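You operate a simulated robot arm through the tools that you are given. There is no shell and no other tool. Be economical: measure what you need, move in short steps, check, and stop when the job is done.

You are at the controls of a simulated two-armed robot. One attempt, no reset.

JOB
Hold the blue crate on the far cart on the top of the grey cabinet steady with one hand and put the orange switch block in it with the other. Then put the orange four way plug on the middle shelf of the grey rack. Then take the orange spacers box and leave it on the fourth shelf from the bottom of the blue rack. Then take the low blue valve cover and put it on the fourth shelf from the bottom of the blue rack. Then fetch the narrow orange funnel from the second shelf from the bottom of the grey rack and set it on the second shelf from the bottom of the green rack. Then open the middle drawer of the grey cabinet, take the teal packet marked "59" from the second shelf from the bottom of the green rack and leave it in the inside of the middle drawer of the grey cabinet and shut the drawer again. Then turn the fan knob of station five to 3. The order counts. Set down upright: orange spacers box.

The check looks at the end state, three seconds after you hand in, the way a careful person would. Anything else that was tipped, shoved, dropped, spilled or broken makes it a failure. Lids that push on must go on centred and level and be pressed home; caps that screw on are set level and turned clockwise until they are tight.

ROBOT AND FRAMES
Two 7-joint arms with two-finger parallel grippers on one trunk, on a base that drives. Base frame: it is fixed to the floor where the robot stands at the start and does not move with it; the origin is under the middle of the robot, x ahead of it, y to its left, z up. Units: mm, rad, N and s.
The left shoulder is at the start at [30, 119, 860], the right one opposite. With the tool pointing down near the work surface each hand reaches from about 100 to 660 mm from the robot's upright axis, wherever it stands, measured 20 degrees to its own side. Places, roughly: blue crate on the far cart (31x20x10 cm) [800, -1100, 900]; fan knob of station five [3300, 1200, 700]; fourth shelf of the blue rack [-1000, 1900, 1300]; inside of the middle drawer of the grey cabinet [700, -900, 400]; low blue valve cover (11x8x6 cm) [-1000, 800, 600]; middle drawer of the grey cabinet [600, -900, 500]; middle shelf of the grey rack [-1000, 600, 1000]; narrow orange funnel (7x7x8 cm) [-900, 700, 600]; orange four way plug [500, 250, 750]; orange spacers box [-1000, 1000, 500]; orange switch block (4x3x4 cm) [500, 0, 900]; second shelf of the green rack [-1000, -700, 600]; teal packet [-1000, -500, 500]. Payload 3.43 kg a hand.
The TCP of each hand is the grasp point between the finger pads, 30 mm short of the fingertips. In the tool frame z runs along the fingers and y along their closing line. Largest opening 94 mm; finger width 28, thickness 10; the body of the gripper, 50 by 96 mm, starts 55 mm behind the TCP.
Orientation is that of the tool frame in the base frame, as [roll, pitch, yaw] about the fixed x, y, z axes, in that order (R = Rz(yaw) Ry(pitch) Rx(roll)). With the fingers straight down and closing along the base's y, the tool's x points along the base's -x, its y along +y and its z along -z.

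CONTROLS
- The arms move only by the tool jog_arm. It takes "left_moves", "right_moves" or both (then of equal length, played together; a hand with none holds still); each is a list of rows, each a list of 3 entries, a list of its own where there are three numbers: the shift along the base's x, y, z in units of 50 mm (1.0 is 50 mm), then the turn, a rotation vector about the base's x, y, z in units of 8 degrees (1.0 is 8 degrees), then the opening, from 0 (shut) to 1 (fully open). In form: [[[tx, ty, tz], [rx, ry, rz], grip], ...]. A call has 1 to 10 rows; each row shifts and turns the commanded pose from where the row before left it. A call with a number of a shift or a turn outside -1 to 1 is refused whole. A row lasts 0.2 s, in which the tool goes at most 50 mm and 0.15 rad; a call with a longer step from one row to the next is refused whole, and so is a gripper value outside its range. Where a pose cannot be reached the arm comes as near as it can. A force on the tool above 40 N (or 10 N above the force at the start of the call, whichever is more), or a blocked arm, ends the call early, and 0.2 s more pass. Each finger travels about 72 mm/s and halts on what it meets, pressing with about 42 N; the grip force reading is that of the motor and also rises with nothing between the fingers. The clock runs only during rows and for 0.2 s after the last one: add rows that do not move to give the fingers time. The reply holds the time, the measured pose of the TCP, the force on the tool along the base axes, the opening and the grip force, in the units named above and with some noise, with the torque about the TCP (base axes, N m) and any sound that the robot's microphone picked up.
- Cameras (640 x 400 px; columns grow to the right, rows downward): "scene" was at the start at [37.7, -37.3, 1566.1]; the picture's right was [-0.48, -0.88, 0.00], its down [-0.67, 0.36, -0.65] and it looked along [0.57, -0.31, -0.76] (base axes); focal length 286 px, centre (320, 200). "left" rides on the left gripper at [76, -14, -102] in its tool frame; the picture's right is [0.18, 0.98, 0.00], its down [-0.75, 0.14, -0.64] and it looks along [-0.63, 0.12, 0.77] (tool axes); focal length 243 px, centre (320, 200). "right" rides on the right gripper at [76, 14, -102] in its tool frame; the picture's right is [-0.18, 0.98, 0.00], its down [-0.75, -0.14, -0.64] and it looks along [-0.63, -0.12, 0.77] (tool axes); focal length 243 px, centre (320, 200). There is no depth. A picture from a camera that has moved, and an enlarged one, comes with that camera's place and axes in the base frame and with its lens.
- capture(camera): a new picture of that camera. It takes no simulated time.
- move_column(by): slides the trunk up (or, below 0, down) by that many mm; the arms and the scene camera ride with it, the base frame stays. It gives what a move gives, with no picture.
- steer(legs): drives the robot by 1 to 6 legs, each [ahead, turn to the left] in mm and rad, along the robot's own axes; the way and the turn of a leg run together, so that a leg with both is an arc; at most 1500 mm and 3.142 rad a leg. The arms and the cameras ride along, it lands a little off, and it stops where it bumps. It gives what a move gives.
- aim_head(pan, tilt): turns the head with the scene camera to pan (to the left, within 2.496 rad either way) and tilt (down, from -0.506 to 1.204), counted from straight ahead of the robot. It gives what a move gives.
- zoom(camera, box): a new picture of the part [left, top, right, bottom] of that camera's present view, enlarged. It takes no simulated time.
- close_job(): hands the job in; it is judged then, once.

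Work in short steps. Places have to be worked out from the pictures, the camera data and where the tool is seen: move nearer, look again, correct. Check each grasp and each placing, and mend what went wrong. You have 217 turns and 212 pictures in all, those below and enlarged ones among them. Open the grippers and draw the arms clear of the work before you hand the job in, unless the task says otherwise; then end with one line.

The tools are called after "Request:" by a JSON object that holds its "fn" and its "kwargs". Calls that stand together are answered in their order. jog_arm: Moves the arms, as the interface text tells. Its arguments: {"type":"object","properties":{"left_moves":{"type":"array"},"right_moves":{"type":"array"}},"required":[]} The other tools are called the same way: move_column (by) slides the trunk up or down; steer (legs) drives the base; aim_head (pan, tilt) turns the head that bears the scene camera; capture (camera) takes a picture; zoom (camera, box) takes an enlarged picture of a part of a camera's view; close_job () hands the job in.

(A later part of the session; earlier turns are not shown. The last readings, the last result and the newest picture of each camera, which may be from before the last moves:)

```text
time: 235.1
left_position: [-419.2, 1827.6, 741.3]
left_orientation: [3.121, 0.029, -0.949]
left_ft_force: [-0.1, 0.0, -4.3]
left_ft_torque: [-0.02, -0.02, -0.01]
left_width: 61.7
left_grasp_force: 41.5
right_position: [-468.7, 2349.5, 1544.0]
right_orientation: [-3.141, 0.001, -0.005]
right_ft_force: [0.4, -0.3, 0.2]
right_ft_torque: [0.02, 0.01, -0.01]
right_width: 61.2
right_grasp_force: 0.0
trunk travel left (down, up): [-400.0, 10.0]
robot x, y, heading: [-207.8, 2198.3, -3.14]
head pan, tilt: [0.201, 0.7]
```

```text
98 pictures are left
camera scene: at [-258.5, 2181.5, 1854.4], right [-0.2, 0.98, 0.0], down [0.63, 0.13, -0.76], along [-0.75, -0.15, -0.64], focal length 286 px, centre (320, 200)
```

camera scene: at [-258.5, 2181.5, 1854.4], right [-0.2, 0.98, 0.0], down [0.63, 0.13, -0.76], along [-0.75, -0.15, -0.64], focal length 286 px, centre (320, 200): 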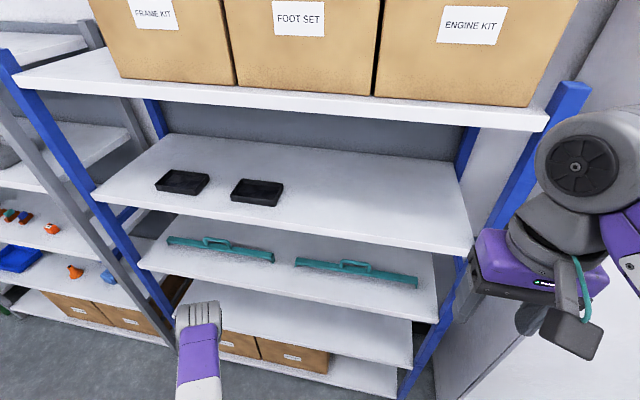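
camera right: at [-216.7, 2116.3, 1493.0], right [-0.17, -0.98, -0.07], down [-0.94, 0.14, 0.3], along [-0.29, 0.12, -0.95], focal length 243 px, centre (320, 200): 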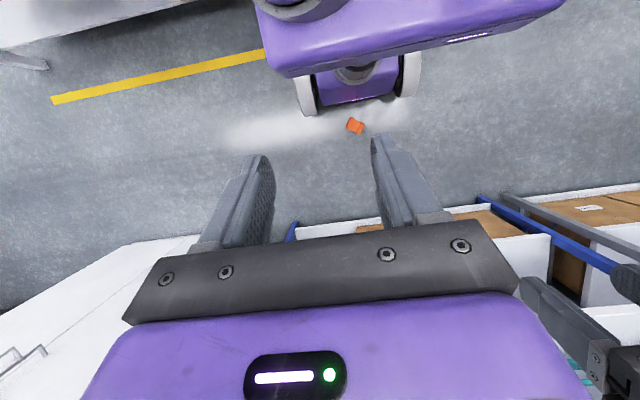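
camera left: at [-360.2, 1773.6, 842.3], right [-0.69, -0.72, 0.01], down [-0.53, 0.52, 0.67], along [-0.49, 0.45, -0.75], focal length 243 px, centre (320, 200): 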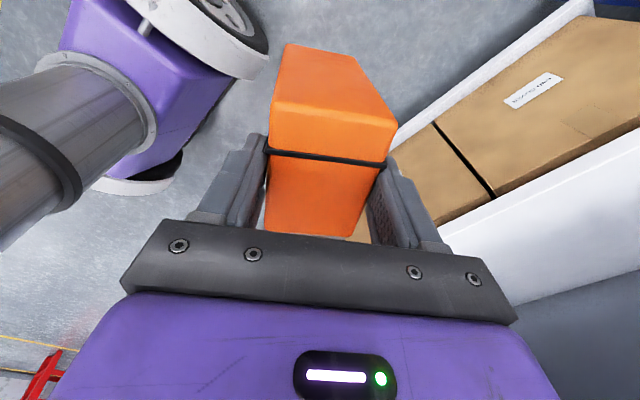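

Lid faces the camera side of the tool, so tipping the hand forward to horizontal (camera up) puts the box upright. Back up 150 mm, then yaw the hand to neutral while raising it.

Request:
{"fn": "steer", "kwargs": {"legs": [[-150, 0]]}}

Request:
{"fn": "jog_arm", "kwargs": {"left_moves": [[[-0.4, 0.6, 0.5], [0, 0, 0.85], 0.35], [[-0.4, 0.6, 0.5], [0, 0, 0.85], 0.35], [[-0.4, 0.6, 0.5], [0, 0, 0.85], 0.35], [[-0.4, 0.6, 0.5], [0, 0, 0.85], 0.35], [[-0.4, 0.6, 0.5], [0, 0, 0.85], 0.35], [[-0.4, 0.6, 0.5], [0, 0, 0.85], 0.35], [[-0.4, 0.6, 0.5], [0, 0, 0.85], 0.35], [[-0.4, 0.6, 0.5], [0, 0, 0.85], 0.35], [[-0.6, 0, 0.6], [0, 0, 0], 0.35], [[-0.6, 0, 0.6], [0, 0, 0], 0.35]]}}

Request:
{"fn": "jog_arm", "kwargs": {"left_moves": [[[-0.3, 0, 0.6], [0, 0.94, 0], 0.35], [[-0.3, 0, 0.6], [0, 0.94, 0], 0.35], [[-0.3, 0, 0.6], [0, 0.94, 0], 0.35], [[-0.3, 0, 0.6], [0, 0.94, 0], 0.35], [[-0.3, 0, 0.6], [0, 0.94, 0], 0.35], [[0, 0, 0.6], [0, 0.94, 0], 0.35]]}}

Request:
{"fn": "capture", "kwargs": {"camera": "left"}}

Request:
{"fn": "capture", "kwargs": {"camera": "scene"}}

```text
time: 236.5
left_position: [-269.0, 1829.0, 741.5]
left_orientation: [3.121, 0.03, -0.949]
left_ft_force: [0.4, 0.1, -3.6]
left_ft_torque: [0.0, 0.04, -0.01]
left_width: 61.6
left_grasp_force: 42.3
right_position: [-317.9, 2348.4, 1542.4]
right_orientation: [3.14, 0.0, -0.005]
right_ft_force: [-0.1, 0.6, -0.8]
right_ft_torque: [-0.03, 0.02, -0.03]
right_width: 61.0
right_grasp_force: 0.1
trunk travel left (down, up): [-400.0, 10.0]
robot x, y, heading: [-56.2, 2200.3, -3.136]
head pan, tilt: [0.201, 0.7]
```

```text
time: 238.7
left_position: [-489.2, 2069.2, 1002.5]
left_orientation: [3.122, 0.028, 0.004]
left_ft_force: [-0.2, -0.2, -3.8]
left_ft_torque: [-0.02, 0.02, -0.03]
left_width: 61.8
left_grasp_force: 42.2
right_position: [-318.4, 2351.0, 1542.7]
right_orientation: [-3.141, 0.0, -0.006]
right_ft_force: [-0.2, 0.2, 0.3]
right_ft_torque: [-0.03, 0.02, -0.01]
right_width: 61.2
right_grasp_force: 0.0
trunk travel left (down, up): [-400.0, 10.0]
robot x, y, heading: [-53.8, 2202.4, -3.139]
head pan, tilt: [0.201, 0.7]
```

```text
time: 240.1
left_position: [-563.2, 2067.4, 1180.6]
left_orientation: [3.123, 0.818, 0.003]
left_ft_force: [0.0, 0.1, -2.8]
left_ft_torque: [-0.02, -0.14, 0.03]
left_width: 61.4
left_grasp_force: 42.2
right_position: [-316.3, 2350.2, 1543.3]
right_orientation: [3.141, 0.003, -0.005]
right_ft_force: [0.6, 0.5, 0.0]
right_ft_torque: [0.02, 0.04, -0.01]
right_width: 61.2
right_grasp_force: 0.0
trunk travel left (down, up): [-400.0, 10.0]
robot x, y, heading: [-52.8, 2199.6, -3.14]
head pan, tilt: [0.201, 0.7]
```

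```text
97 pictures are left
camera left: at [-436.7, 2084.6, 1196.7], right [0.14, -0.98, -0.12], down [-0.04, -0.13, 0.99], along [-0.99, -0.14, -0.06], focal length 243 px, centre (320, 200)
```

left: 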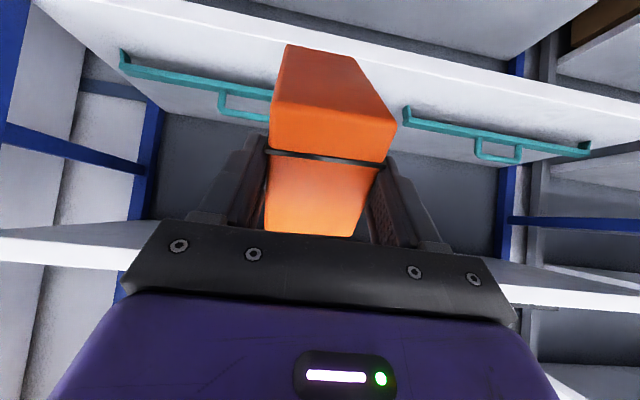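

```text
96 pictures are left
camera scene: at [-106.7, 2182.2, 1854.5], right [-0.2, 0.98, 0.0], down [0.63, 0.13, -0.77], along [-0.75, -0.15, -0.64], focal length 286 px, centre (320, 200)
```

scene: 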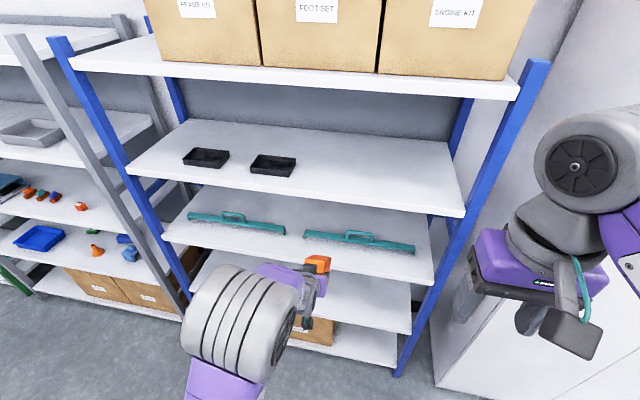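

Grip unchanged. Finish the tilt to horizontal and raise to z≈1350.

Request:
{"fn": "jog_arm", "kwargs": {"left_moves": [[[0, 0, 0.6], [0, 0.933, 0], 0.35], [[0, 0, 0.6], [0, 0.933, 0], 0.35], [[0, 0, 0.6], [0, 0.933, 0], 0.35], [[0, 0, 0.6], [0, 0.933, 0], 0.35], [[0, 0, 0.6], [0, 0.933, 0], 0.35], [[0, 0, 0.5], [0, 0.933, 0], 0.35], [[0, 0, 0], [0, 0, 0], 0.35]]}}

Request:
{"fn": "capture", "kwargs": {"camera": "left"}}

Request:
{"fn": "capture", "kwargs": {"camera": "scene"}}

```text
time: 241.7
left_position: [-564.6, 2069.6, 1357.2]
left_orientation: [-0.104, 1.543, 3.055]
left_ft_force: [0.5, 0.4, -2.8]
left_ft_torque: [0.0, -0.25, -0.01]
left_width: 60.8
left_grasp_force: 42.4
right_position: [-318.1, 2349.8, 1543.2]
right_orientation: [3.141, 0.001, -0.004]
right_ft_force: [-0.1, 0.1, 0.2]
right_ft_torque: [0.0, 0.0, 0.03]
right_width: 61.1
right_grasp_force: 0.0
trunk travel left (down, up): [-400.0, 10.0]
robot x, y, heading: [-54.3, 2204.0, -3.136]
head pan, tilt: [0.201, 0.7]
```

```text
95 pictures are left
camera left: at [-464.5, 2085.5, 1277.9], right [0.01, -0.98, -0.19], down [0.67, -0.13, 0.73], along [-0.75, -0.14, 0.65], focal length 243 px, centre (320, 200)
```

left: 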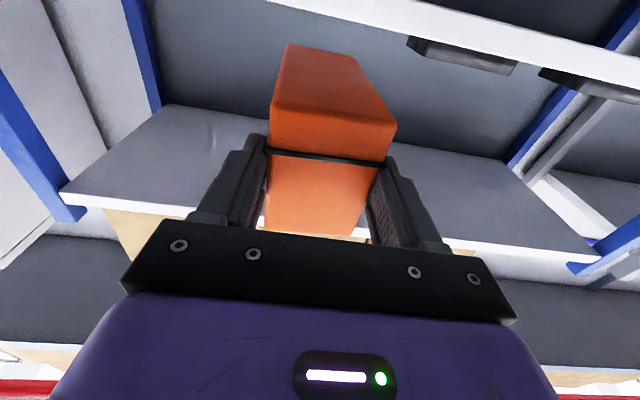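

```text
94 pictures are left
camera scene: at [-108.3, 2182.3, 1854.4], right [-0.2, 0.98, 0.0], down [0.63, 0.13, -0.76], along [-0.75, -0.15, -0.64], focal length 286 px, centre (320, 200)
```

scene: 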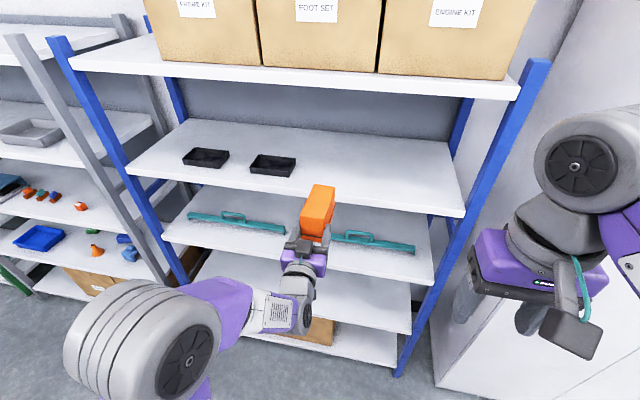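

The camera has gone below the hand: tipping this way puts the lid down. Instead I need the tool leaning sideways toward +y (camera up) as before. Undo the tilt first, then yaw +90°.

Request:
{"fn": "jog_arm", "kwargs": {"left_moves": [[[0, 0, 0], [0, -0.94, 0], 0.35], [[0, 0, 0], [0, -0.94, 0], 0.35], [[0, 0, 0], [0, -0.94, 0], 0.35], [[0, 0, 0], [0, -0.94, 0], 0.35], [[0, 0, 0], [0, -0.94, 0], 0.35], [[0, 0, 0], [0, -0.94, 0], 0.35], [[0, 0, 0], [0, -0.94, 0], 0.35], [[0, 0, 0], [0, -0.94, 0], 0.35], [[0, 0, 0], [0, -0.94, 0], 0.35], [[0, 0, 0], [0, -0.94, 0], 0.35]]}}

Request:
{"fn": "jog_arm", "kwargs": {"left_moves": [[[0, 0, 0], [0, -0.94, 0], 0.35], [[0, 0, 0], [0, -0.94, 0], 0.35], [[0, 0.2, 0], [0, 0, 0.94], 0.35], [[0, 0.2, 0], [0, 0, 0.94], 0.35], [[0, 0.2, 0], [0, 0, 0.94], 0.35], [[0, 0.2, 0], [0, 0, 0.94], 0.35], [[0, 0.2, 0], [0, 0, 0.94], 0.35], [[0, 0.2, 0], [0, 0, 0.94], 0.35], [[0, 0.2, 0], [0, 0, 0.94], 0.35], [[0, 0.2, 0], [0, 0, 0.94], 0.35]]}}

Request:
{"fn": "capture", "kwargs": {"camera": "left"}}

```text
time: 243.9
left_position: [-564.6, 2069.5, 1355.8]
left_orientation: [3.122, 0.283, 0.0]
left_ft_force: [0.0, 0.2, -3.7]
left_ft_torque: [0.01, -0.06, 0.0]
left_width: 59.8
left_grasp_force: 42.1
right_position: [-320.3, 2350.3, 1542.1]
right_orientation: [3.141, 0.001, -0.005]
right_ft_force: [-0.7, 0.5, -0.2]
right_ft_torque: [-0.01, -0.02, 0.01]
right_width: 61.3
right_grasp_force: 0.1
trunk travel left (down, up): [-400.0, 10.0]
robot x, y, heading: [-56.2, 2198.2, -3.143]
head pan, tilt: [0.201, 0.7]
```

```text
time: 246.1
left_position: [-563.7, 2149.0, 1357.2]
left_orientation: [3.119, 0.024, 1.057]
left_ft_force: [0.3, 0.6, -3.5]
left_ft_torque: [-0.03, -0.02, -0.01]
left_width: 59.4
left_grasp_force: 42.4
right_position: [-317.8, 2349.4, 1542.7]
right_orientation: [3.141, 0.0, -0.005]
right_ft_force: [0.0, -0.2, 0.6]
right_ft_torque: [-0.01, -0.04, -0.01]
right_width: 60.9
right_grasp_force: 0.0
trunk travel left (down, up): [-400.0, 10.0]
robot x, y, heading: [-56.1, 2199.0, -3.136]
head pan, tilt: [0.201, 0.7]
```

```text
93 pictures are left
camera left: at [-540.2, 2225.3, 1457.4], right [0.95, -0.32, 0.02], down [-0.25, -0.7, 0.66], along [-0.2, -0.63, -0.75], focal length 243 px, centre (320, 200)
```

left: 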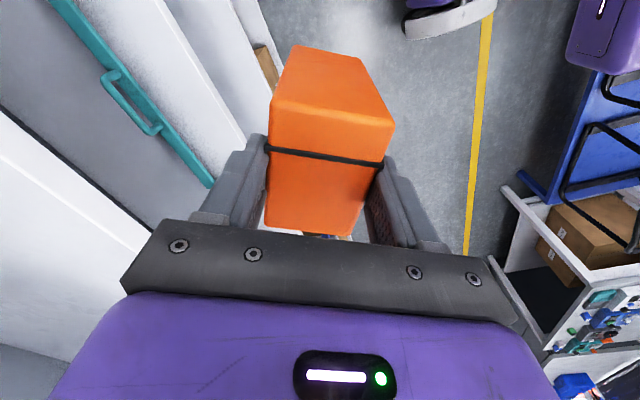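

Yaw continues to 90°, then begin leaning toward +y.

Request:
{"fn": "jog_arm", "kwargs": {"left_moves": [[[0, 0.2, 0], [0, 0, 0.92], 0.3], [[0, 0.2, 0], [0, 0, 0.92], 0.3], [[0, 0.2, 0], [0, 0, 0.92], 0.3], [[0, 0.2, 0], [0, 0, 0.92], 0.3], [[0, 0, 0.1], [0.94, 0, 0], 0.3], [[0, 0, 0.1], [0.94, 0, 0], 0.3], [[0, 0, 0.1], [0.94, 0, 0], 0.3], [[0, 0, 0.1], [0.94, 0, 0], 0.3], [[0, 0, 0], [0.94, 0, 0], 0.3], [[0, 0, 0], [0.94, 0, 0], 0.3]]}}

Request:
{"fn": "capture", "kwargs": {"camera": "left"}}

Request:
{"fn": "capture", "kwargs": {"camera": "scene"}}

```text
time: 248.3
left_position: [-563.2, 2189.9, 1376.0]
left_orientation: [3.126, -0.765, 1.566]
left_ft_force: [0.7, 0.9, -4.2]
left_ft_torque: [-0.14, -0.01, -0.01]
left_width: 59.7
left_grasp_force: 42.0
right_position: [-317.2, 2347.8, 1543.3]
right_orientation: [-3.141, 0.0, -0.007]
right_ft_force: [0.1, -0.6, -0.5]
right_ft_torque: [0.0, 0.0, -0.01]
right_width: 61.3
right_grasp_force: 0.1
trunk travel left (down, up): [-400.0, 10.0]
robot x, y, heading: [-53.1, 2201.3, -3.138]
head pan, tilt: [0.201, 0.7]
```

```text
92 pictures are left
camera left: at [-580.6, 2171.7, 1503.7], right [0.98, 0.12, 0.14], down [0.12, -0.99, -0.06], along [0.13, 0.08, -0.99], focal length 243 px, centre (320, 200)
```

left: 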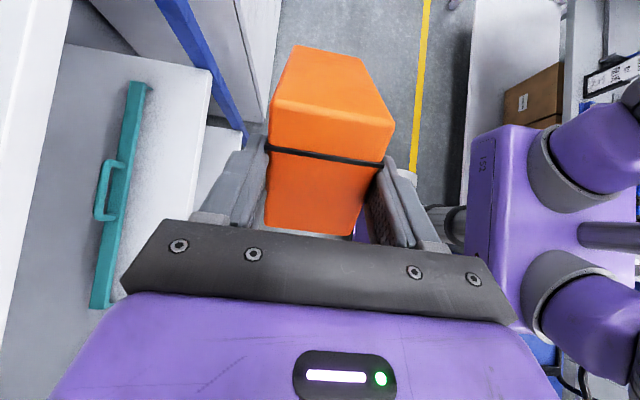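

```text
91 pictures are left
camera scene: at [-108.6, 2181.0, 1854.4], right [-0.2, 0.98, 0.0], down [0.63, 0.13, -0.76], along [-0.75, -0.15, -0.64], focal length 286 px, centre (320, 200)
```

scene: 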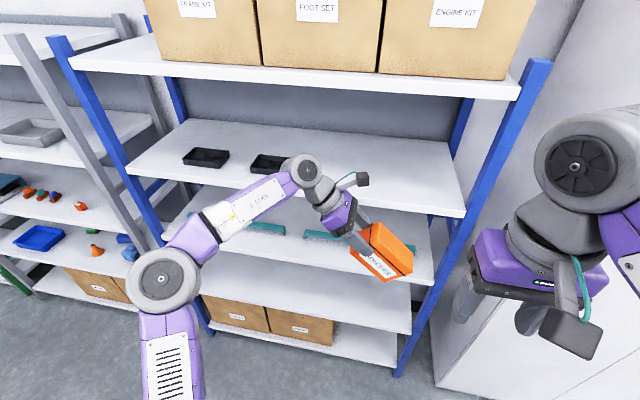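

Lid is now upward with the label visible. Continue the lean to ~80° and inspect.

Request:
{"fn": "jog_arm", "kwargs": {"left_moves": [[[0, 0, 0.1], [0.9, 0, 0], 0.3], [[0, 0, 0.1], [0.9, 0, 0], 0.3], [[0, 0, 0.1], [0.9, 0, 0], 0.3], [[0, 0, 0], [0.9, 0, 0], 0.3], [[0, 0, 0], [0.9, 0, 0], 0.3], [[0, 0, 0], [0, 0, 0], 0.3]]}}

Request:
{"fn": "capture", "kwargs": {"camera": "scene"}}

Request:
{"fn": "zoom", "kwargs": {"camera": "scene", "box": [280, 150, 440, 250]}}

```text
time: 249.7
left_position: [-564.7, 2189.5, 1393.3]
left_orientation: [-3.132, -1.393, 1.543]
left_ft_force: [-0.4, 0.8, -3.5]
left_ft_torque: [-0.23, 0.01, -0.03]
left_width: 59.2
left_grasp_force: 41.9
right_position: [-317.3, 2350.0, 1542.3]
right_orientation: [-3.141, 0.002, -0.005]
right_ft_force: [-0.3, 0.9, 0.0]
right_ft_torque: [-0.02, 0.02, 0.02]
right_width: 61.1
right_grasp_force: 0.1
trunk travel left (down, up): [-400.0, 10.0]
robot x, y, heading: [-53.5, 2197.6, -3.138]
head pan, tilt: [0.201, 0.7]
```

```text
90 pictures are left
camera scene: at [-107.9, 2182.7, 1854.5], right [-0.2, 0.98, 0.0], down [0.63, 0.13, -0.77], along [-0.75, -0.15, -0.64], focal length 286 px, centre (320, 200)
```

scene: 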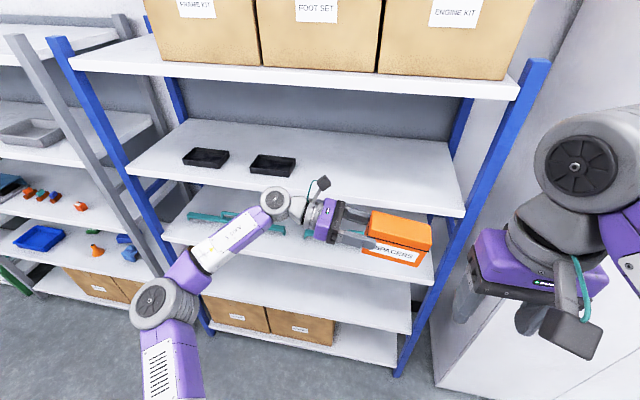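

```text
4.00 times, centred on (360, 200) of scene
camera zoom: at [-107.9, 2182.7, 1854.5], right [-0.2, 0.98, 0.0], down [0.63, 0.13, -0.77], along [-0.75, -0.15, -0.64], focal length 1143 px, centre (160, 200)
```

zoom: 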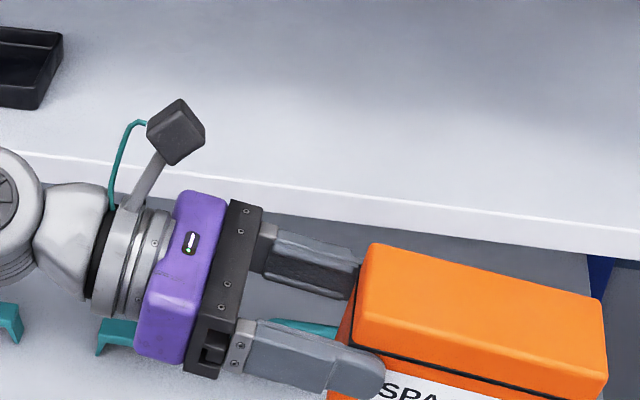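

Box is level-ish and upright, held by its left end. Drive 300 mm in over the shelf.

Request:
{"fn": "steer", "kwargs": {"legs": [[300, -0.003]]}}

Request:
{"fn": "capture", "kwargs": {"camera": "scene"}}

Request:
{"fn": "capture", "kwargs": {"camera": "left"}}

```text
time: 251.8
left_position: [-864.9, 2190.4, 1391.6]
left_orientation: [-3.136, -1.393, 1.542]
left_ft_force: [0.4, 0.1, -4.1]
left_ft_torque: [-0.22, 0.03, -0.01]
left_width: 59.3
left_grasp_force: 42.6
right_position: [-618.3, 2350.3, 1543.6]
right_orientation: [-3.142, 0.002, -0.009]
right_ft_force: [-0.4, -0.6, 0.4]
right_ft_torque: [-0.01, -0.04, 0.0]
right_width: 60.7
right_grasp_force: 0.1
trunk travel left (down, up): [-400.0, 10.0]
robot x, y, heading: [-355.3, 2200.4, 3.139]
head pan, tilt: [0.201, 0.7]
```

```text
88 pictures are left
camera scene: at [-409.7, 2182.1, 1854.5], right [-0.2, 0.98, 0.0], down [0.63, 0.13, -0.77], along [-0.75, -0.15, -0.64], focal length 286 px, centre (320, 200)
```

scene: 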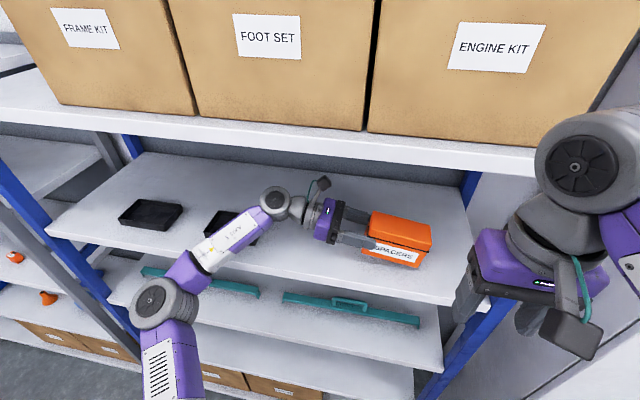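

```text
87 pictures are left
camera left: at [-882.2, 2103.1, 1485.7], right [0.98, 0.01, 0.18], down [0.12, -0.77, -0.63], along [0.13, 0.64, -0.76], focal length 243 px, centre (320, 200)
```

left: 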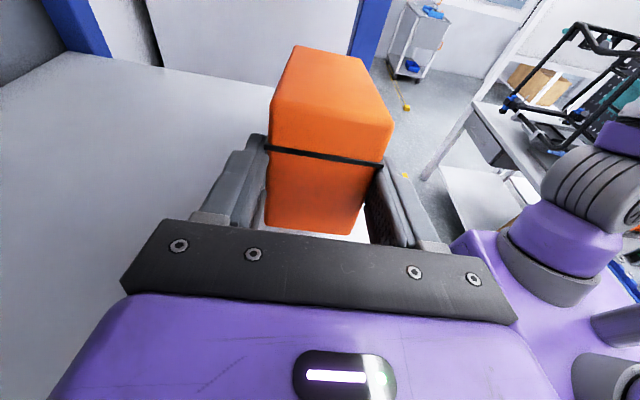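

Over the shelf. Move 20 mm deeper and lower until the far end touches.

Request:
{"fn": "jog_arm", "kwargs": {"left_moves": [[[-0.4, 0, 0], [0, 0, 0], 0.3], [[0, 0, -0.3], [0, 0, 0], 0.3], [[0, 0, -0.2], [0.3, 0, 0], 0.3], [[0, 0, -0.1], [0.3, 0, 0], 0.3], [[0, 0, -0.1], [0, 0, 0], 0.3], [[0, 0, -0.08], [0, 0, 0], 0.3], [[0, 0, -0.08], [0, 0, 0], 0.3], [[0, 0, -0.08], [0, 0, 0], 0.3], [[0, 0, -0.08], [0, 0, 0], 0.3], [[0, 0, 0], [0, 0, 0], 0.3]]}}

Request:
{"fn": "zoom", "kwargs": {"camera": "scene", "box": [280, 170, 460, 282]}}

```text
time: 254.2
left_position: [-866.1, 2191.8, 1373.3]
left_orientation: [-2.535, -1.437, 0.951]
left_ft_force: [-1.3, 0.4, -3.9]
left_ft_torque: [-0.24, 0.01, -0.01]
left_width: 59.5
left_grasp_force: 41.6
right_position: [-602.9, 2355.5, 1543.9]
right_orientation: [3.138, 0.012, -0.005]
right_ft_force: [0.0, 0.3, 0.7]
right_ft_torque: [-0.03, 0.01, 0.01]
right_width: 61.1
right_grasp_force: 0.0
trunk travel left (down, up): [-400.0, 10.0]
robot x, y, heading: [-357.1, 2197.5, -3.141]
head pan, tilt: [0.201, 0.7]
stopped in row 10 (left hand): the arm was blocked; the commanded pose is now the measured one
```

```text
3.56 times, centred on (370, 226) of scene
camera zoom: at [-389.6, 2188.8, 1852.8], right [-0.2, 0.98, 0.0], down [0.62, 0.13, -0.77], along [-0.76, -0.16, -0.64], focal length 1016 px, centre (142, 108)
```

zoom: 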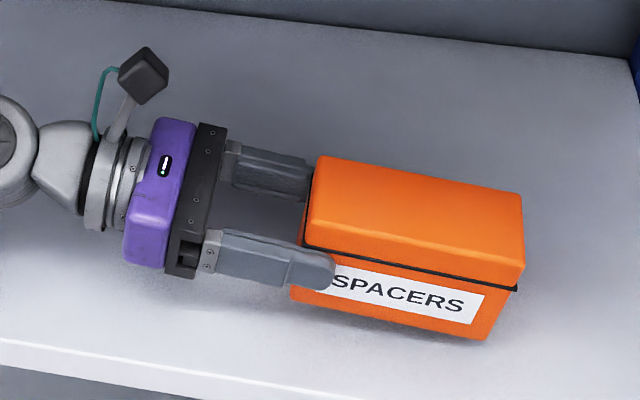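

The forearm is resting on the shelf edge. Relieve it, raise the trunk 10 mm and come 25 mm nearer the front, then lower again.

Request:
{"fn": "jog_arm", "kwargs": {"left_moves": [[[0, 0, 0.3], [0, 0, 0], 0.3], [[0, 0, 0], [0, 0, 0], 0.3]]}}

Request:
{"fn": "move_column", "kwargs": {"by": 10}}

Request:
{"fn": "steer", "kwargs": {"legs": [[-22, 0]]}}

Request:
{"fn": "capture", "kwargs": {"camera": "scene"}}

Request:
{"fn": "capture", "kwargs": {"camera": "left"}}

```text
time: 254.8
left_position: [-874.2, 2186.0, 1381.5]
left_orientation: [-2.627, -1.453, 1.045]
left_ft_force: [0.2, 0.1, -3.6]
left_ft_torque: [-0.26, 0.0, 0.01]
left_width: 59.5
left_grasp_force: 41.6
right_position: [-609.2, 2352.2, 1544.7]
right_orientation: [3.14, 0.007, -0.009]
right_ft_force: [0.0, 0.0, -0.4]
right_ft_torque: [0.0, 0.04, 0.01]
right_width: 60.9
right_grasp_force: 0.0
trunk travel left (down, up): [-400.0, 10.0]
robot x, y, heading: [-358.5, 2196.5, -3.139]
head pan, tilt: [0.201, 0.7]
```

```text
time: 255.4
left_position: [-883.7, 2187.4, 1386.7]
left_orientation: [-2.683, -1.456, 1.098]
left_ft_force: [0.1, -0.3, -3.4]
left_ft_torque: [-0.26, -0.03, 0.01]
left_width: 59.5
left_grasp_force: 42.1
right_position: [-619.6, 2350.0, 1553.9]
right_orientation: [-3.141, 0.002, -0.009]
right_ft_force: [-0.1, 0.3, -0.9]
right_ft_torque: [-0.01, 0.0, 0.03]
right_width: 61.0
right_grasp_force: 0.1
trunk travel left (down, up): [-410.0, 0.0]
robot x, y, heading: [-353.1, 2200.7, 3.141]
head pan, tilt: [0.201, 0.7]
```

```text
time: 256.2
left_position: [-865.3, 2186.4, 1387.0]
left_orientation: [-2.697, -1.457, 1.115]
left_ft_force: [-1.0, -0.8, -3.6]
left_ft_torque: [-0.24, 0.01, -0.04]
left_width: 59.6
left_grasp_force: 42.3
right_position: [-602.3, 2350.0, 1551.4]
right_orientation: [-3.139, -0.002, -0.01]
right_ft_force: [-1.2, -0.3, -0.1]
right_ft_torque: [0.0, -0.07, 0.02]
right_width: 61.3
right_grasp_force: 0.1
trunk travel left (down, up): [-410.0, 0.0]
robot x, y, heading: [-335.4, 2196.5, -3.145]
head pan, tilt: [0.201, 0.7]
```

```text
85 pictures are left
camera scene: at [-393.4, 2181.9, 1864.2], right [-0.2, 0.98, 0.0], down [0.63, 0.13, -0.76], along [-0.75, -0.15, -0.65], focal length 286 px, centre (320, 200)
```

scene: 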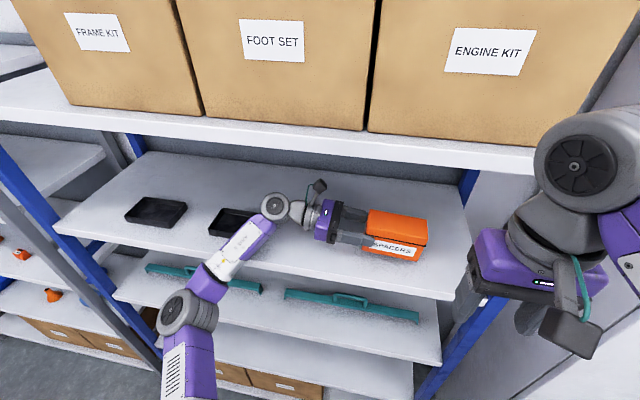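

```text
84 pictures are left
camera left: at [-877.7, 2092.3, 1473.9], right [0.99, 0.0, 0.14], down [0.1, -0.72, -0.69], along [0.09, 0.7, -0.71], focal length 243 px, centre (320, 200)
```

left: 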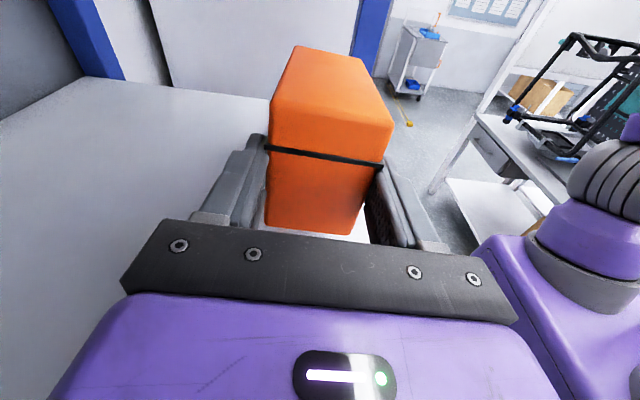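

Shelf edge measures ≈−775, box front ≈−832. Come 25 mm nearer and lower in small steps.

Request:
{"fn": "jog_arm", "kwargs": {"left_moves": [[[0.5, 0, 0], [0, 0, 0], 0.3], [[0, 0, -0.3], [0, 0, 0], 0.3], [[0, 0, -0.2], [0, 0, 0], 0.3], [[0, 0, -0.1], [0, 0, 0], 0.3], [[0, 0, -0.1], [0, 0, 0], 0.3], [[0, 0, -0.08], [0, 0, 0], 0.3], [[0, 0, -0.08], [0, 0, 0], 0.3], [[0, 0, 0], [0, 0, 0], 0.3]]}}

Request:
{"fn": "zoom", "kwargs": {"camera": "scene", "box": [150, 170, 450, 357]}}

```text
time: 258.0
left_position: [-829.2, 2188.2, 1356.3]
left_orientation: [-2.51, -1.446, 0.934]
left_ft_force: [-4.0, -3.3, 12.0]
left_ft_torque: [1.52, -0.14, 0.52]
left_width: 59.6
left_grasp_force: 41.9
right_position: [-588.6, 2352.2, 1555.4]
right_orientation: [3.14, 0.005, -0.008]
right_ft_force: [0.1, 0.8, -0.5]
right_ft_torque: [-0.02, 0.01, 0.02]
right_width: 60.9
right_grasp_force: 0.1
trunk travel left (down, up): [-410.0, 0.0]
robot x, y, heading: [-335.1, 2201.6, -3.141]
head pan, tilt: [0.201, 0.7]
```

```text
2.13 times, centred on (300, 264) of scene
camera zoom: at [-378.6, 2186.0, 1865.2], right [-0.2, 0.98, 0.0], down [0.63, 0.13, -0.77], along [-0.75, -0.15, -0.64], focal length 609 px, centre (363, 64)
```

zoom: 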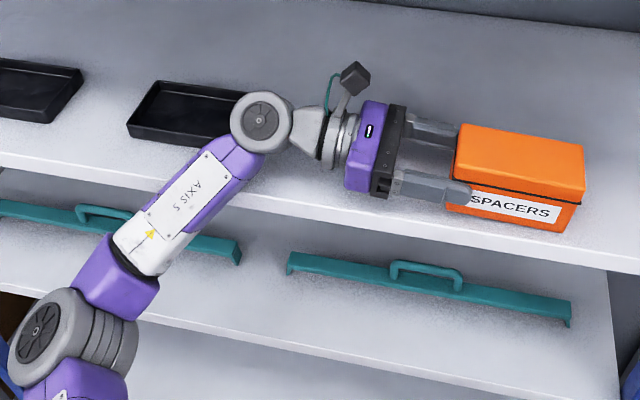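

The far end touches the shelf (torque shows it); near end is ~25 mm up and can't go lower. Release gently.

Request:
{"fn": "jog_arm", "kwargs": {"left_moves": [[[0, 0, 0], [0, 0, 0], 0.6], [[0, 0, 0], [0, 0, 0], 0.64], [[0, 0, 0], [0, 0, 0], 0.68], [[0, 0, 0], [0, 0, 0], 0.75], [[0, 0, 0], [0, 0, 0], 0.9], [[0, 0, 0], [0, 0, 0], 0.9]]}}

Request:
{"fn": "zoom", "kwargs": {"camera": "scene", "box": [150, 170, 450, 357]}}

Request:
{"fn": "capture", "kwargs": {"camera": "left"}}

```text
time: 259.4
left_position: [-828.4, 2188.3, 1355.6]
left_orientation: [-2.553, -1.443, 0.973]
left_ft_force: [-0.1, -0.4, -0.9]
left_ft_torque: [0.0, -0.01, -0.03]
left_width: 84.6
left_grasp_force: 0.1
right_position: [-589.3, 2353.6, 1553.4]
right_orientation: [3.141, 0.007, -0.009]
right_ft_force: [-1.4, 0.0, -0.4]
right_ft_torque: [0.0, -0.05, -0.01]
right_width: 61.3
right_grasp_force: 0.1
trunk travel left (down, up): [-410.0, 0.0]
robot x, y, heading: [-331.2, 2199.6, -3.147]
head pan, tilt: [0.201, 0.7]
```

```text
2.13 times, centred on (300, 264) of scene
camera zoom: at [-376.9, 2186.4, 1865.0], right [-0.2, 0.98, 0.0], down [0.63, 0.13, -0.77], along [-0.75, -0.15, -0.64], focal length 609 px, centre (363, 64)
```

zoom: 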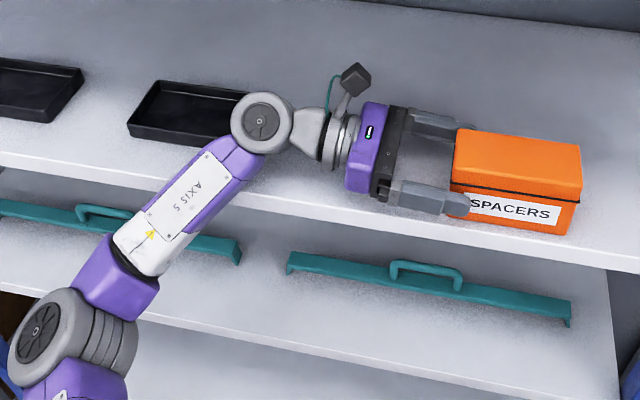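

```text
81 pictures are left
camera left: at [-838.4, 2094.0, 1442.2], right [0.99, 0.01, 0.11], down [0.08, -0.72, -0.69], along [0.08, 0.7, -0.71], focal length 243 px, centre (320, 200)
```

left: 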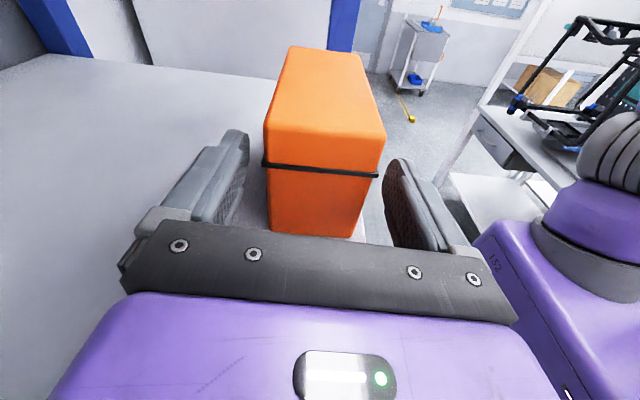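

Box stands upright on the shelf. Withdraw the fingers along −y, then up, and verify before driving away.

Request:
{"fn": "jog_arm", "kwargs": {"left_moves": [[[0, -0.3, 0.15], [0, 0, 0], 0.9], [[0, -0.4, 0.15], [0, 0, 0], 0.9], [[0, -0.4, 0.15], [0, 0, 0], 0.9], [[0, -0.3, 0.5], [0, 0, 0], 0.9], [[0, 0, 0.7], [0, 0, 0], 0.9], [[0, 0, 0.6], [0, 0, 0], 0.9]]}}

Request:
{"fn": "capture", "kwargs": {"camera": "scene"}}

Request:
{"fn": "capture", "kwargs": {"camera": "left"}}

```text
time: 260.8
left_position: [-837.1, 2117.2, 1457.9]
left_orientation: [-2.681, -1.455, 1.097]
left_ft_force: [-0.8, 0.0, 0.8]
left_ft_torque: [-0.01, 0.02, -0.01]
left_width: 84.4
left_grasp_force: 0.0
right_position: [-597.9, 2350.8, 1552.7]
right_orientation: [-3.141, 0.0, -0.008]
right_ft_force: [-0.7, 0.2, 0.6]
right_ft_torque: [0.01, 0.0, -0.01]
right_width: 61.3
right_grasp_force: 0.1
trunk travel left (down, up): [-410.0, 0.0]
robot x, y, heading: [-336.7, 2199.9, -3.137]
head pan, tilt: [0.201, 0.7]
```

```text
80 pictures are left
camera scene: at [-387.6, 2182.8, 1864.5], right [-0.2, 0.98, 0.0], down [0.63, 0.13, -0.77], along [-0.75, -0.15, -0.64], focal length 286 px, centre (320, 200)
```

scene: 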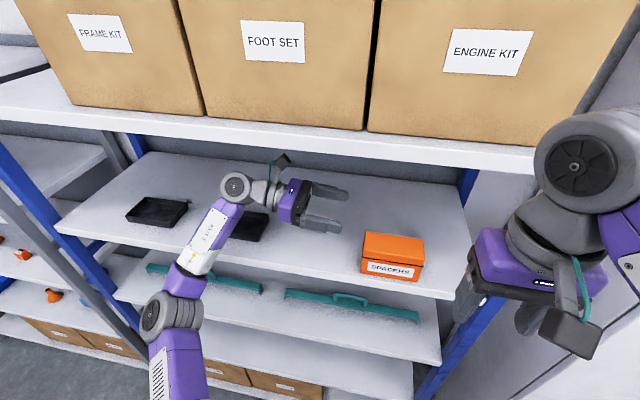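

```text
79 pictures are left
camera left: at [-848.0, 2022.7, 1545.6], right [0.99, 0.0, 0.13], down [0.1, -0.72, -0.69], along [0.09, 0.7, -0.71], focal length 243 px, centre (320, 200)
```

left: 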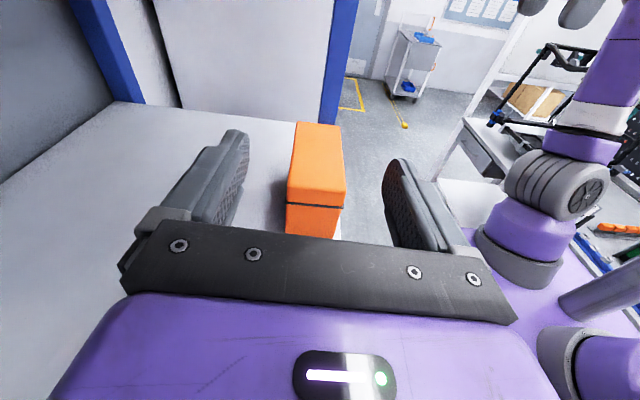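

Spacers box is upright on the fourth shelf, neighbours untouched. Back out, bring the left hand to neutral, lower the trunk and drive to the grey rack for the low blue cover.

Request:
{"fn": "steer", "kwargs": {"legs": [[-300, 0]]}}

Request:
{"fn": "jog_arm", "kwargs": {"left_moves": [[[0.2, -0.1, 0], [-0.541, 0.541, -0.541], 0.7], [[0.2, -0.1, 0], [-0.541, 0.541, -0.541], 0.65], [[0.2, -0.1, 0], [-0.541, 0.541, -0.541], 0.65], [[0.2, -0.1, 0], [-0.541, 0.541, -0.541], 0.65], [[0.2, -0.1, 0], [-0.541, 0.541, -0.541], 0.65], [[0.2, -0.1, 0], [-0.541, 0.541, -0.541], 0.65], [[0.2, -0.1, 0], [-0.541, 0.541, -0.541], 0.65], [[0.2, -0.1, 0], [-0.541, 0.541, -0.541], 0.65], [[0, -0.1, 0], [-0.541, 0.541, -0.541], 0.65], [[0, -0.1, 0], [-0.541, 0.541, -0.541], 0.65]]}}

Request:
{"fn": "jog_arm", "kwargs": {"left_moves": [[[0.2, 0, 0], [-0.541, 0.541, -0.541], 0.65], [[0.2, 0, 0], [-0.541, 0.541, -0.541], 0.65], [[0.2, 0, 0], [-0.541, 0.541, -0.541], 0.65], [[0.2, 0, 0], [-0.541, 0.541, -0.541], 0.65], [[0.2, 0, 0], [-0.541, 0.541, -0.541], 0.65]]}}

Request:
{"fn": "move_column", "kwargs": {"by": -400}}

Request:
{"fn": "steer", "kwargs": {"legs": [[0, 1.571], [1500, 0], [30, 0], [0, -1.571]]}}

Request:
{"fn": "aim_head", "kwargs": {"pan": -0.15, "tilt": 0.75}}

Request:
{"fn": "capture", "kwargs": {"camera": "scene"}}

```text
time: 262.8
left_position: [-538.1, 2116.1, 1458.2]
left_orientation: [-2.678, -1.456, 1.094]
left_ft_force: [0.4, -0.5, -0.1]
left_ft_torque: [-0.01, -0.01, -0.01]
left_width: 84.5
left_grasp_force: 0.0
right_position: [-298.7, 2350.7, 1552.1]
right_orientation: [-3.141, 0.0, -0.007]
right_ft_force: [0.6, 0.7, 0.0]
right_ft_torque: [0.0, -0.01, 0.0]
right_width: 61.5
right_grasp_force: 0.1
trunk travel left (down, up): [-410.0, 0.0]
robot x, y, heading: [-36.3, 2195.8, -3.134]
head pan, tilt: [0.201, 0.7]
```

```text
time: 265.0
left_position: [-455.0, 2066.8, 1457.2]
left_orientation: [-2.778, -0.412, 0.354]
left_ft_force: [0.5, -0.2, 0.5]
left_ft_torque: [0.03, 0.0, -0.01]
left_width: 61.4
left_grasp_force: 0.1
right_position: [-297.9, 2351.6, 1552.9]
right_orientation: [-3.142, -0.002, -0.008]
right_ft_force: [0.1, -0.7, -0.6]
right_ft_torque: [0.01, 0.04, -0.02]
right_width: 60.7
right_grasp_force: 0.1
trunk travel left (down, up): [-410.0, 0.0]
robot x, y, heading: [-37.4, 2198.0, -3.143]
head pan, tilt: [0.201, 0.7]
```

```text
time: 266.2
left_position: [-405.3, 2066.3, 1457.7]
left_orientation: [-3.079, 0.028, 0.029]
left_ft_force: [0.0, -0.6, -0.2]
left_ft_torque: [-0.02, 0.0, 0.04]
left_width: 61.3
left_grasp_force: 0.1
right_position: [-297.5, 2349.9, 1552.7]
right_orientation: [3.141, 0.0, -0.008]
right_ft_force: [-0.3, 0.2, 0.2]
right_ft_torque: [0.01, -0.03, -0.01]
right_width: 61.3
right_grasp_force: 0.0
trunk travel left (down, up): [-410.0, 0.0]
robot x, y, heading: [-35.2, 2201.7, -3.142]
head pan, tilt: [0.201, 0.7]
```

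```text
time: 270.0
left_position: [-407.3, 2065.8, 1058.3]
left_orientation: [-3.08, 0.028, 0.027]
left_ft_force: [-0.3, 0.7, -0.1]
left_ft_torque: [0.02, 0.02, -0.02]
left_width: 61.1
left_grasp_force: 0.0
right_position: [-298.6, 2349.8, 1152.6]
right_orientation: [3.141, 0.001, -0.006]
right_ft_force: [0.4, -0.2, 0.4]
right_ft_torque: [0.01, 0.01, 0.02]
right_width: 61.0
right_grasp_force: 0.1
trunk travel left (down, up): [-10.0, 400.0]
robot x, y, heading: [-34.7, 2195.9, -3.133]
head pan, tilt: [0.201, 0.7]
```

```text
time: 285.6
left_position: [-399.1, 525.7, 1058.2]
left_orientation: [-3.08, 0.028, 0.028]
left_ft_force: [-0.3, 0.2, -0.3]
left_ft_torque: [0.02, 0.03, 0.02]
left_width: 61.4
left_grasp_force: 0.0
right_position: [-289.8, 809.8, 1152.7]
right_orientation: [3.14, 0.001, -0.007]
right_ft_force: [-0.4, -0.3, 0.2]
right_ft_torque: [0.0, -0.03, 0.04]
right_width: 61.0
right_grasp_force: 0.0
trunk travel left (down, up): [-10.0, 400.0]
robot x, y, heading: [-28.0, 660.1, -3.141]
head pan, tilt: [0.201, 0.7]
```

```text
time: 286.4
left_position: [-398.5, 525.3, 1057.1]
left_orientation: [-3.077, 0.029, 0.027]
left_ft_force: [0.3, 0.4, 0.5]
left_ft_torque: [0.01, -0.01, -0.01]
left_width: 61.2
left_grasp_force: 0.1
right_position: [-289.3, 809.6, 1152.3]
right_orientation: [3.141, 0.001, -0.005]
right_ft_force: [-0.9, 0.3, 0.1]
right_ft_torque: [-0.01, 0.02, 0.01]
right_width: 60.8
right_grasp_force: 0.2
trunk travel left (down, up): [-10.0, 400.0]
robot x, y, heading: [-29.3, 660.5, -3.143]
head pan, tilt: [-0.15, 0.75]
```

```text
78 pictures are left
camera scene: at [-78.8, 670.7, 1460.2], right [0.15, 0.99, 0.0], down [0.67, -0.1, -0.73], along [-0.72, 0.11, -0.68], focal length 286 px, centre (320, 200)
```

scene: 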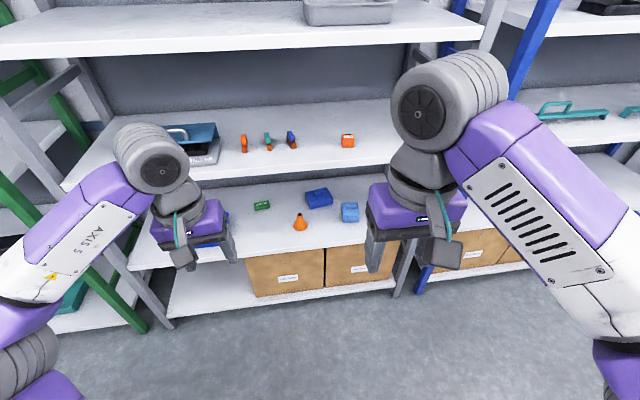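

Clear line of sight to the shelf. Zoom to measure cover, knob and funnel.

Request:
{"fn": "zoom", "kwargs": {"camera": "scene", "box": [240, 170, 376, 255]}}

```text
4.71 times, centred on (308, 212) of scene
camera zoom: at [-78.8, 670.7, 1460.2], right [0.15, 0.99, 0.0], down [0.67, -0.1, -0.73], along [-0.72, 0.11, -0.68], focal length 1344 px, centre (376, 141)
```

zoom: 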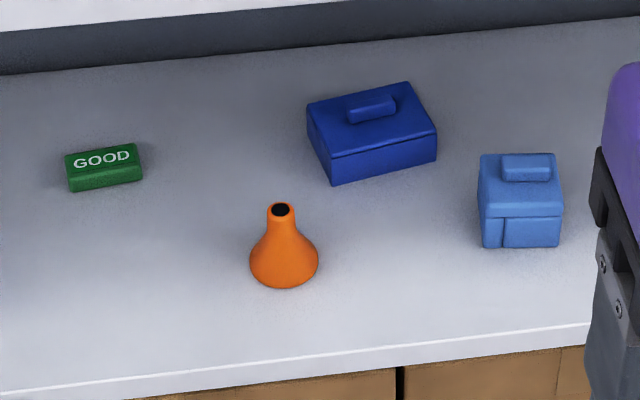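

Cover knob measured: centre ≈[−1037, 814, 598], 48 mm wide, cover top z≈589, yaw ≈+10°. Funnel stands at about the shelf front. Drive forward 220 and bring the right hand, tilted 40°, down in front of the shelf.

Request:
{"fn": "steer", "kwargs": {"legs": [[220, 0]]}}

Request:
{"fn": "jog_arm", "kwargs": {"right_moves": [[[-0.6, 0, -0.5], [0, 0.833, 0], 0.75], [[-0.6, 0, -0.5], [0, 0.833, 0], 0.75], [[-0.6, 0, -0.5], [0, 0.833, 0], 0.75], [[-0.6, 0, -0.5], [0, 0.833, 0], 0.75], [[-0.6, 0, -0.5], [0, 0.833, 0], 0.75], [[-0.6, 0, -0.5], [0, 0.833, 0], 0.75], [[0, 0, -0.9], [0, 0, 0.3], 0.75], [[0, 0, -0.9], [0, 0, 0.3], 0.75], [[0, 0, -0.9], [0, 0, 0.3], 0.75], [[0, 0, -0.9], [0, 0, 0.35], 0.75]]}}

Request:
{"fn": "jog_arm", "kwargs": {"right_moves": [[[0, 0, -0.8], [0, 0, 0], 0.75], [[0, 0, -0.8], [0, 0, 0], 0.75], [[0, 0, -0.4], [0, 0, 0], 0.75], [[0, 0, 0], [0, 0, 0], 0.75]]}}

Request:
{"fn": "capture", "kwargs": {"camera": "right"}}

Request:
{"fn": "capture", "kwargs": {"camera": "scene"}}

```text
time: 288.1
left_position: [-617.3, 524.7, 1058.0]
left_orientation: [-3.079, 0.029, 0.027]
left_ft_force: [-0.5, -0.4, 0.4]
left_ft_torque: [0.02, 0.0, 0.02]
left_width: 61.2
left_grasp_force: 0.1
right_position: [-507.8, 809.5, 1153.9]
right_orientation: [-3.14, -0.002, -0.007]
right_ft_force: [-0.6, -0.2, 0.3]
right_ft_torque: [-0.01, -0.02, 0.0]
right_width: 61.2
right_grasp_force: 0.1
trunk travel left (down, up): [-10.0, 400.0]
robot x, y, heading: [-240.2, 663.9, -3.138]
head pan, tilt: [-0.15, 0.75]
```

```text
time: 290.3
left_position: [-616.1, 526.5, 1057.6]
left_orientation: [-3.078, 0.027, 0.028]
left_ft_force: [0.0, 0.8, 0.3]
left_ft_torque: [0.0, -0.01, -0.05]
left_width: 61.1
left_grasp_force: 0.1
right_position: [-686.1, 808.7, 822.8]
right_orientation: [3.135, 0.694, 0.164]
right_ft_force: [-0.6, -0.1, 0.7]
right_ft_torque: [-0.03, 0.02, 0.0]
right_width: 70.5
right_grasp_force: 0.1
trunk travel left (down, up): [-10.0, 400.0]
robot x, y, heading: [-242.2, 660.2, -3.139]
head pan, tilt: [-0.15, 0.75]
```

```text
time: 291.3
left_position: [-616.2, 525.9, 1058.0]
left_orientation: [-3.078, 0.029, 0.029]
left_ft_force: [-0.4, -0.5, -0.4]
left_ft_torque: [-0.01, 0.0, 0.01]
left_width: 60.9
left_grasp_force: 0.1
right_position: [-687.4, 808.7, 723.5]
right_orientation: [3.136, 0.698, 0.163]
right_ft_force: [-0.4, 0.2, -0.5]
right_ft_torque: [-0.01, 0.02, 0.0]
right_width: 70.5
right_grasp_force: 0.0
trunk travel left (down, up): [-10.0, 400.0]
robot x, y, heading: [-242.8, 656.1, -3.142]
head pan, tilt: [-0.15, 0.75]
```

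```text
76 pictures are left
camera right: at [-563.3, 815.3, 753.6], right [0.03, -0.99, 0.12], down [-0.19, 0.12, 0.98], along [-0.98, -0.05, -0.18], focal length 243 px, centre (320, 200)
```

right: 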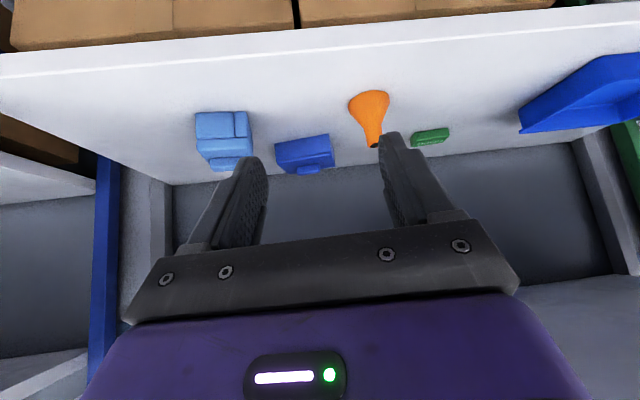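

```text
75 pictures are left
camera scene: at [-296.4, 670.5, 1460.2], right [0.15, 0.99, 0.0], down [0.67, -0.1, -0.73], along [-0.72, 0.11, -0.68], focal length 286 px, centre (320, 200)
```

scene: 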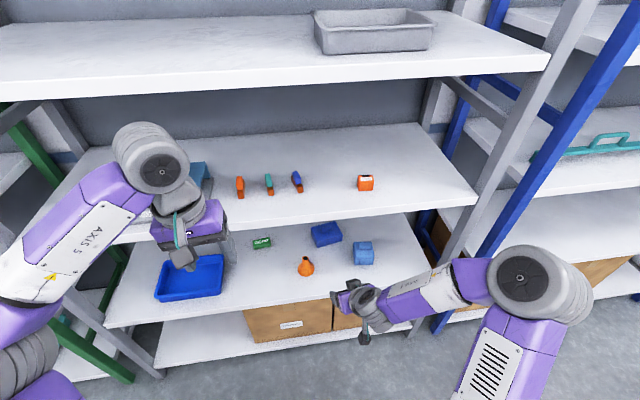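

Lane at y≈813 is clear between funnel and light-blue cover. Drive 75 mm and extend the right hand over the knob.

Request:
{"fn": "steer", "kwargs": {"legs": [[75, 0]]}}

Request:
{"fn": "jog_arm", "kwargs": {"right_moves": [[[-0.85, 0.05, -0.1], [0, 0, 0], 0.75], [[-0.85, 0, -0.1], [0, 0, 0], 0.75], [[-0.85, 0, -0.2], [0, 0, 0], 0.75], [[-0.85, 0, -0.2], [0, 0, 0], 0.75], [[-0.85, 0, -0.2], [0, 0, 0], 0.75], [[0, 0, 0], [0, 0, 0], 0.75]]}}

Request:
{"fn": "capture", "kwargs": {"camera": "right"}}

```text
time: 292.4
left_position: [-691.4, 525.1, 1056.9]
left_orientation: [-3.078, 0.026, 0.028]
left_ft_force: [-0.9, 0.9, 0.1]
left_ft_torque: [-0.02, -0.01, -0.02]
left_width: 61.0
left_grasp_force: 0.0
right_position: [-764.2, 808.3, 721.7]
right_orientation: [3.136, 0.696, 0.166]
right_ft_force: [0.6, 0.7, 0.7]
right_ft_torque: [-0.01, 0.03, 0.0]
right_width: 70.5
right_grasp_force: 0.1
trunk travel left (down, up): [-10.0, 400.0]
robot x, y, heading: [-318.7, 662.7, -3.14]
head pan, tilt: [-0.15, 0.75]
```

```text
time: 294.0
left_position: [-683.2, 524.2, 1059.2]
left_orientation: [-3.079, 0.028, 0.031]
left_ft_force: [-0.1, 0.4, 1.3]
left_ft_torque: [0.03, 0.07, 0.0]
left_width: 61.0
left_grasp_force: 0.0
right_position: [-952.9, 808.9, 662.9]
right_orientation: [3.128, 0.652, 0.176]
right_ft_force: [-0.2, 0.5, 0.1]
right_ft_torque: [-0.01, -0.02, 0.02]
right_width: 70.6
right_grasp_force: 0.0
trunk travel left (down, up): [-10.0, 400.0]
robot x, y, heading: [-316.0, 659.7, 3.137]
head pan, tilt: [-0.15, 0.75]
stopped in row 6 (right hand): the arm was blocked; the commanded pose is now the measured one
```

```text
74 pictures are left
camera right: at [-828.6, 817.6, 699.4], right [0.04, -0.99, 0.12], down [-0.23, 0.11, 0.97], along [-0.97, -0.06, -0.23], focal length 243 px, centre (320, 200)
```

right: 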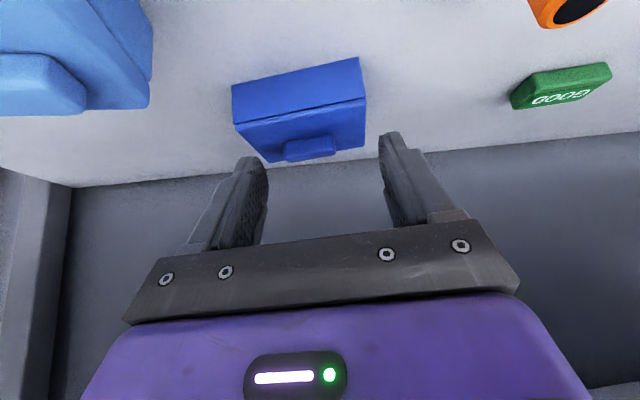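

Request:
{"fn": "capture", "kwargs": {"camera": "scene"}}

```text
73 pictures are left
camera scene: at [-362.6, 671.3, 1460.4], right [0.15, 0.99, 0.0], down [0.67, -0.11, -0.73], along [-0.72, 0.11, -0.68], focal length 286 px, centre (320, 200)
```

scene: 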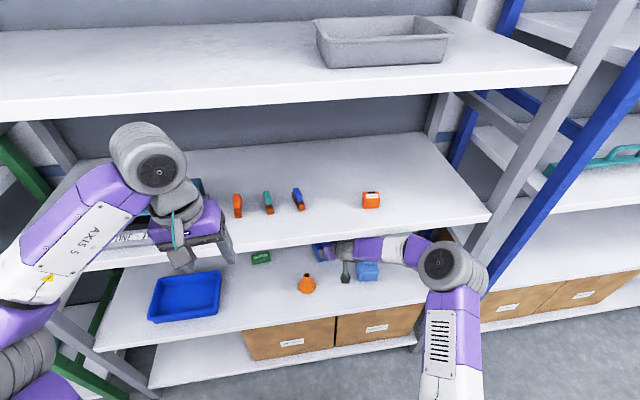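

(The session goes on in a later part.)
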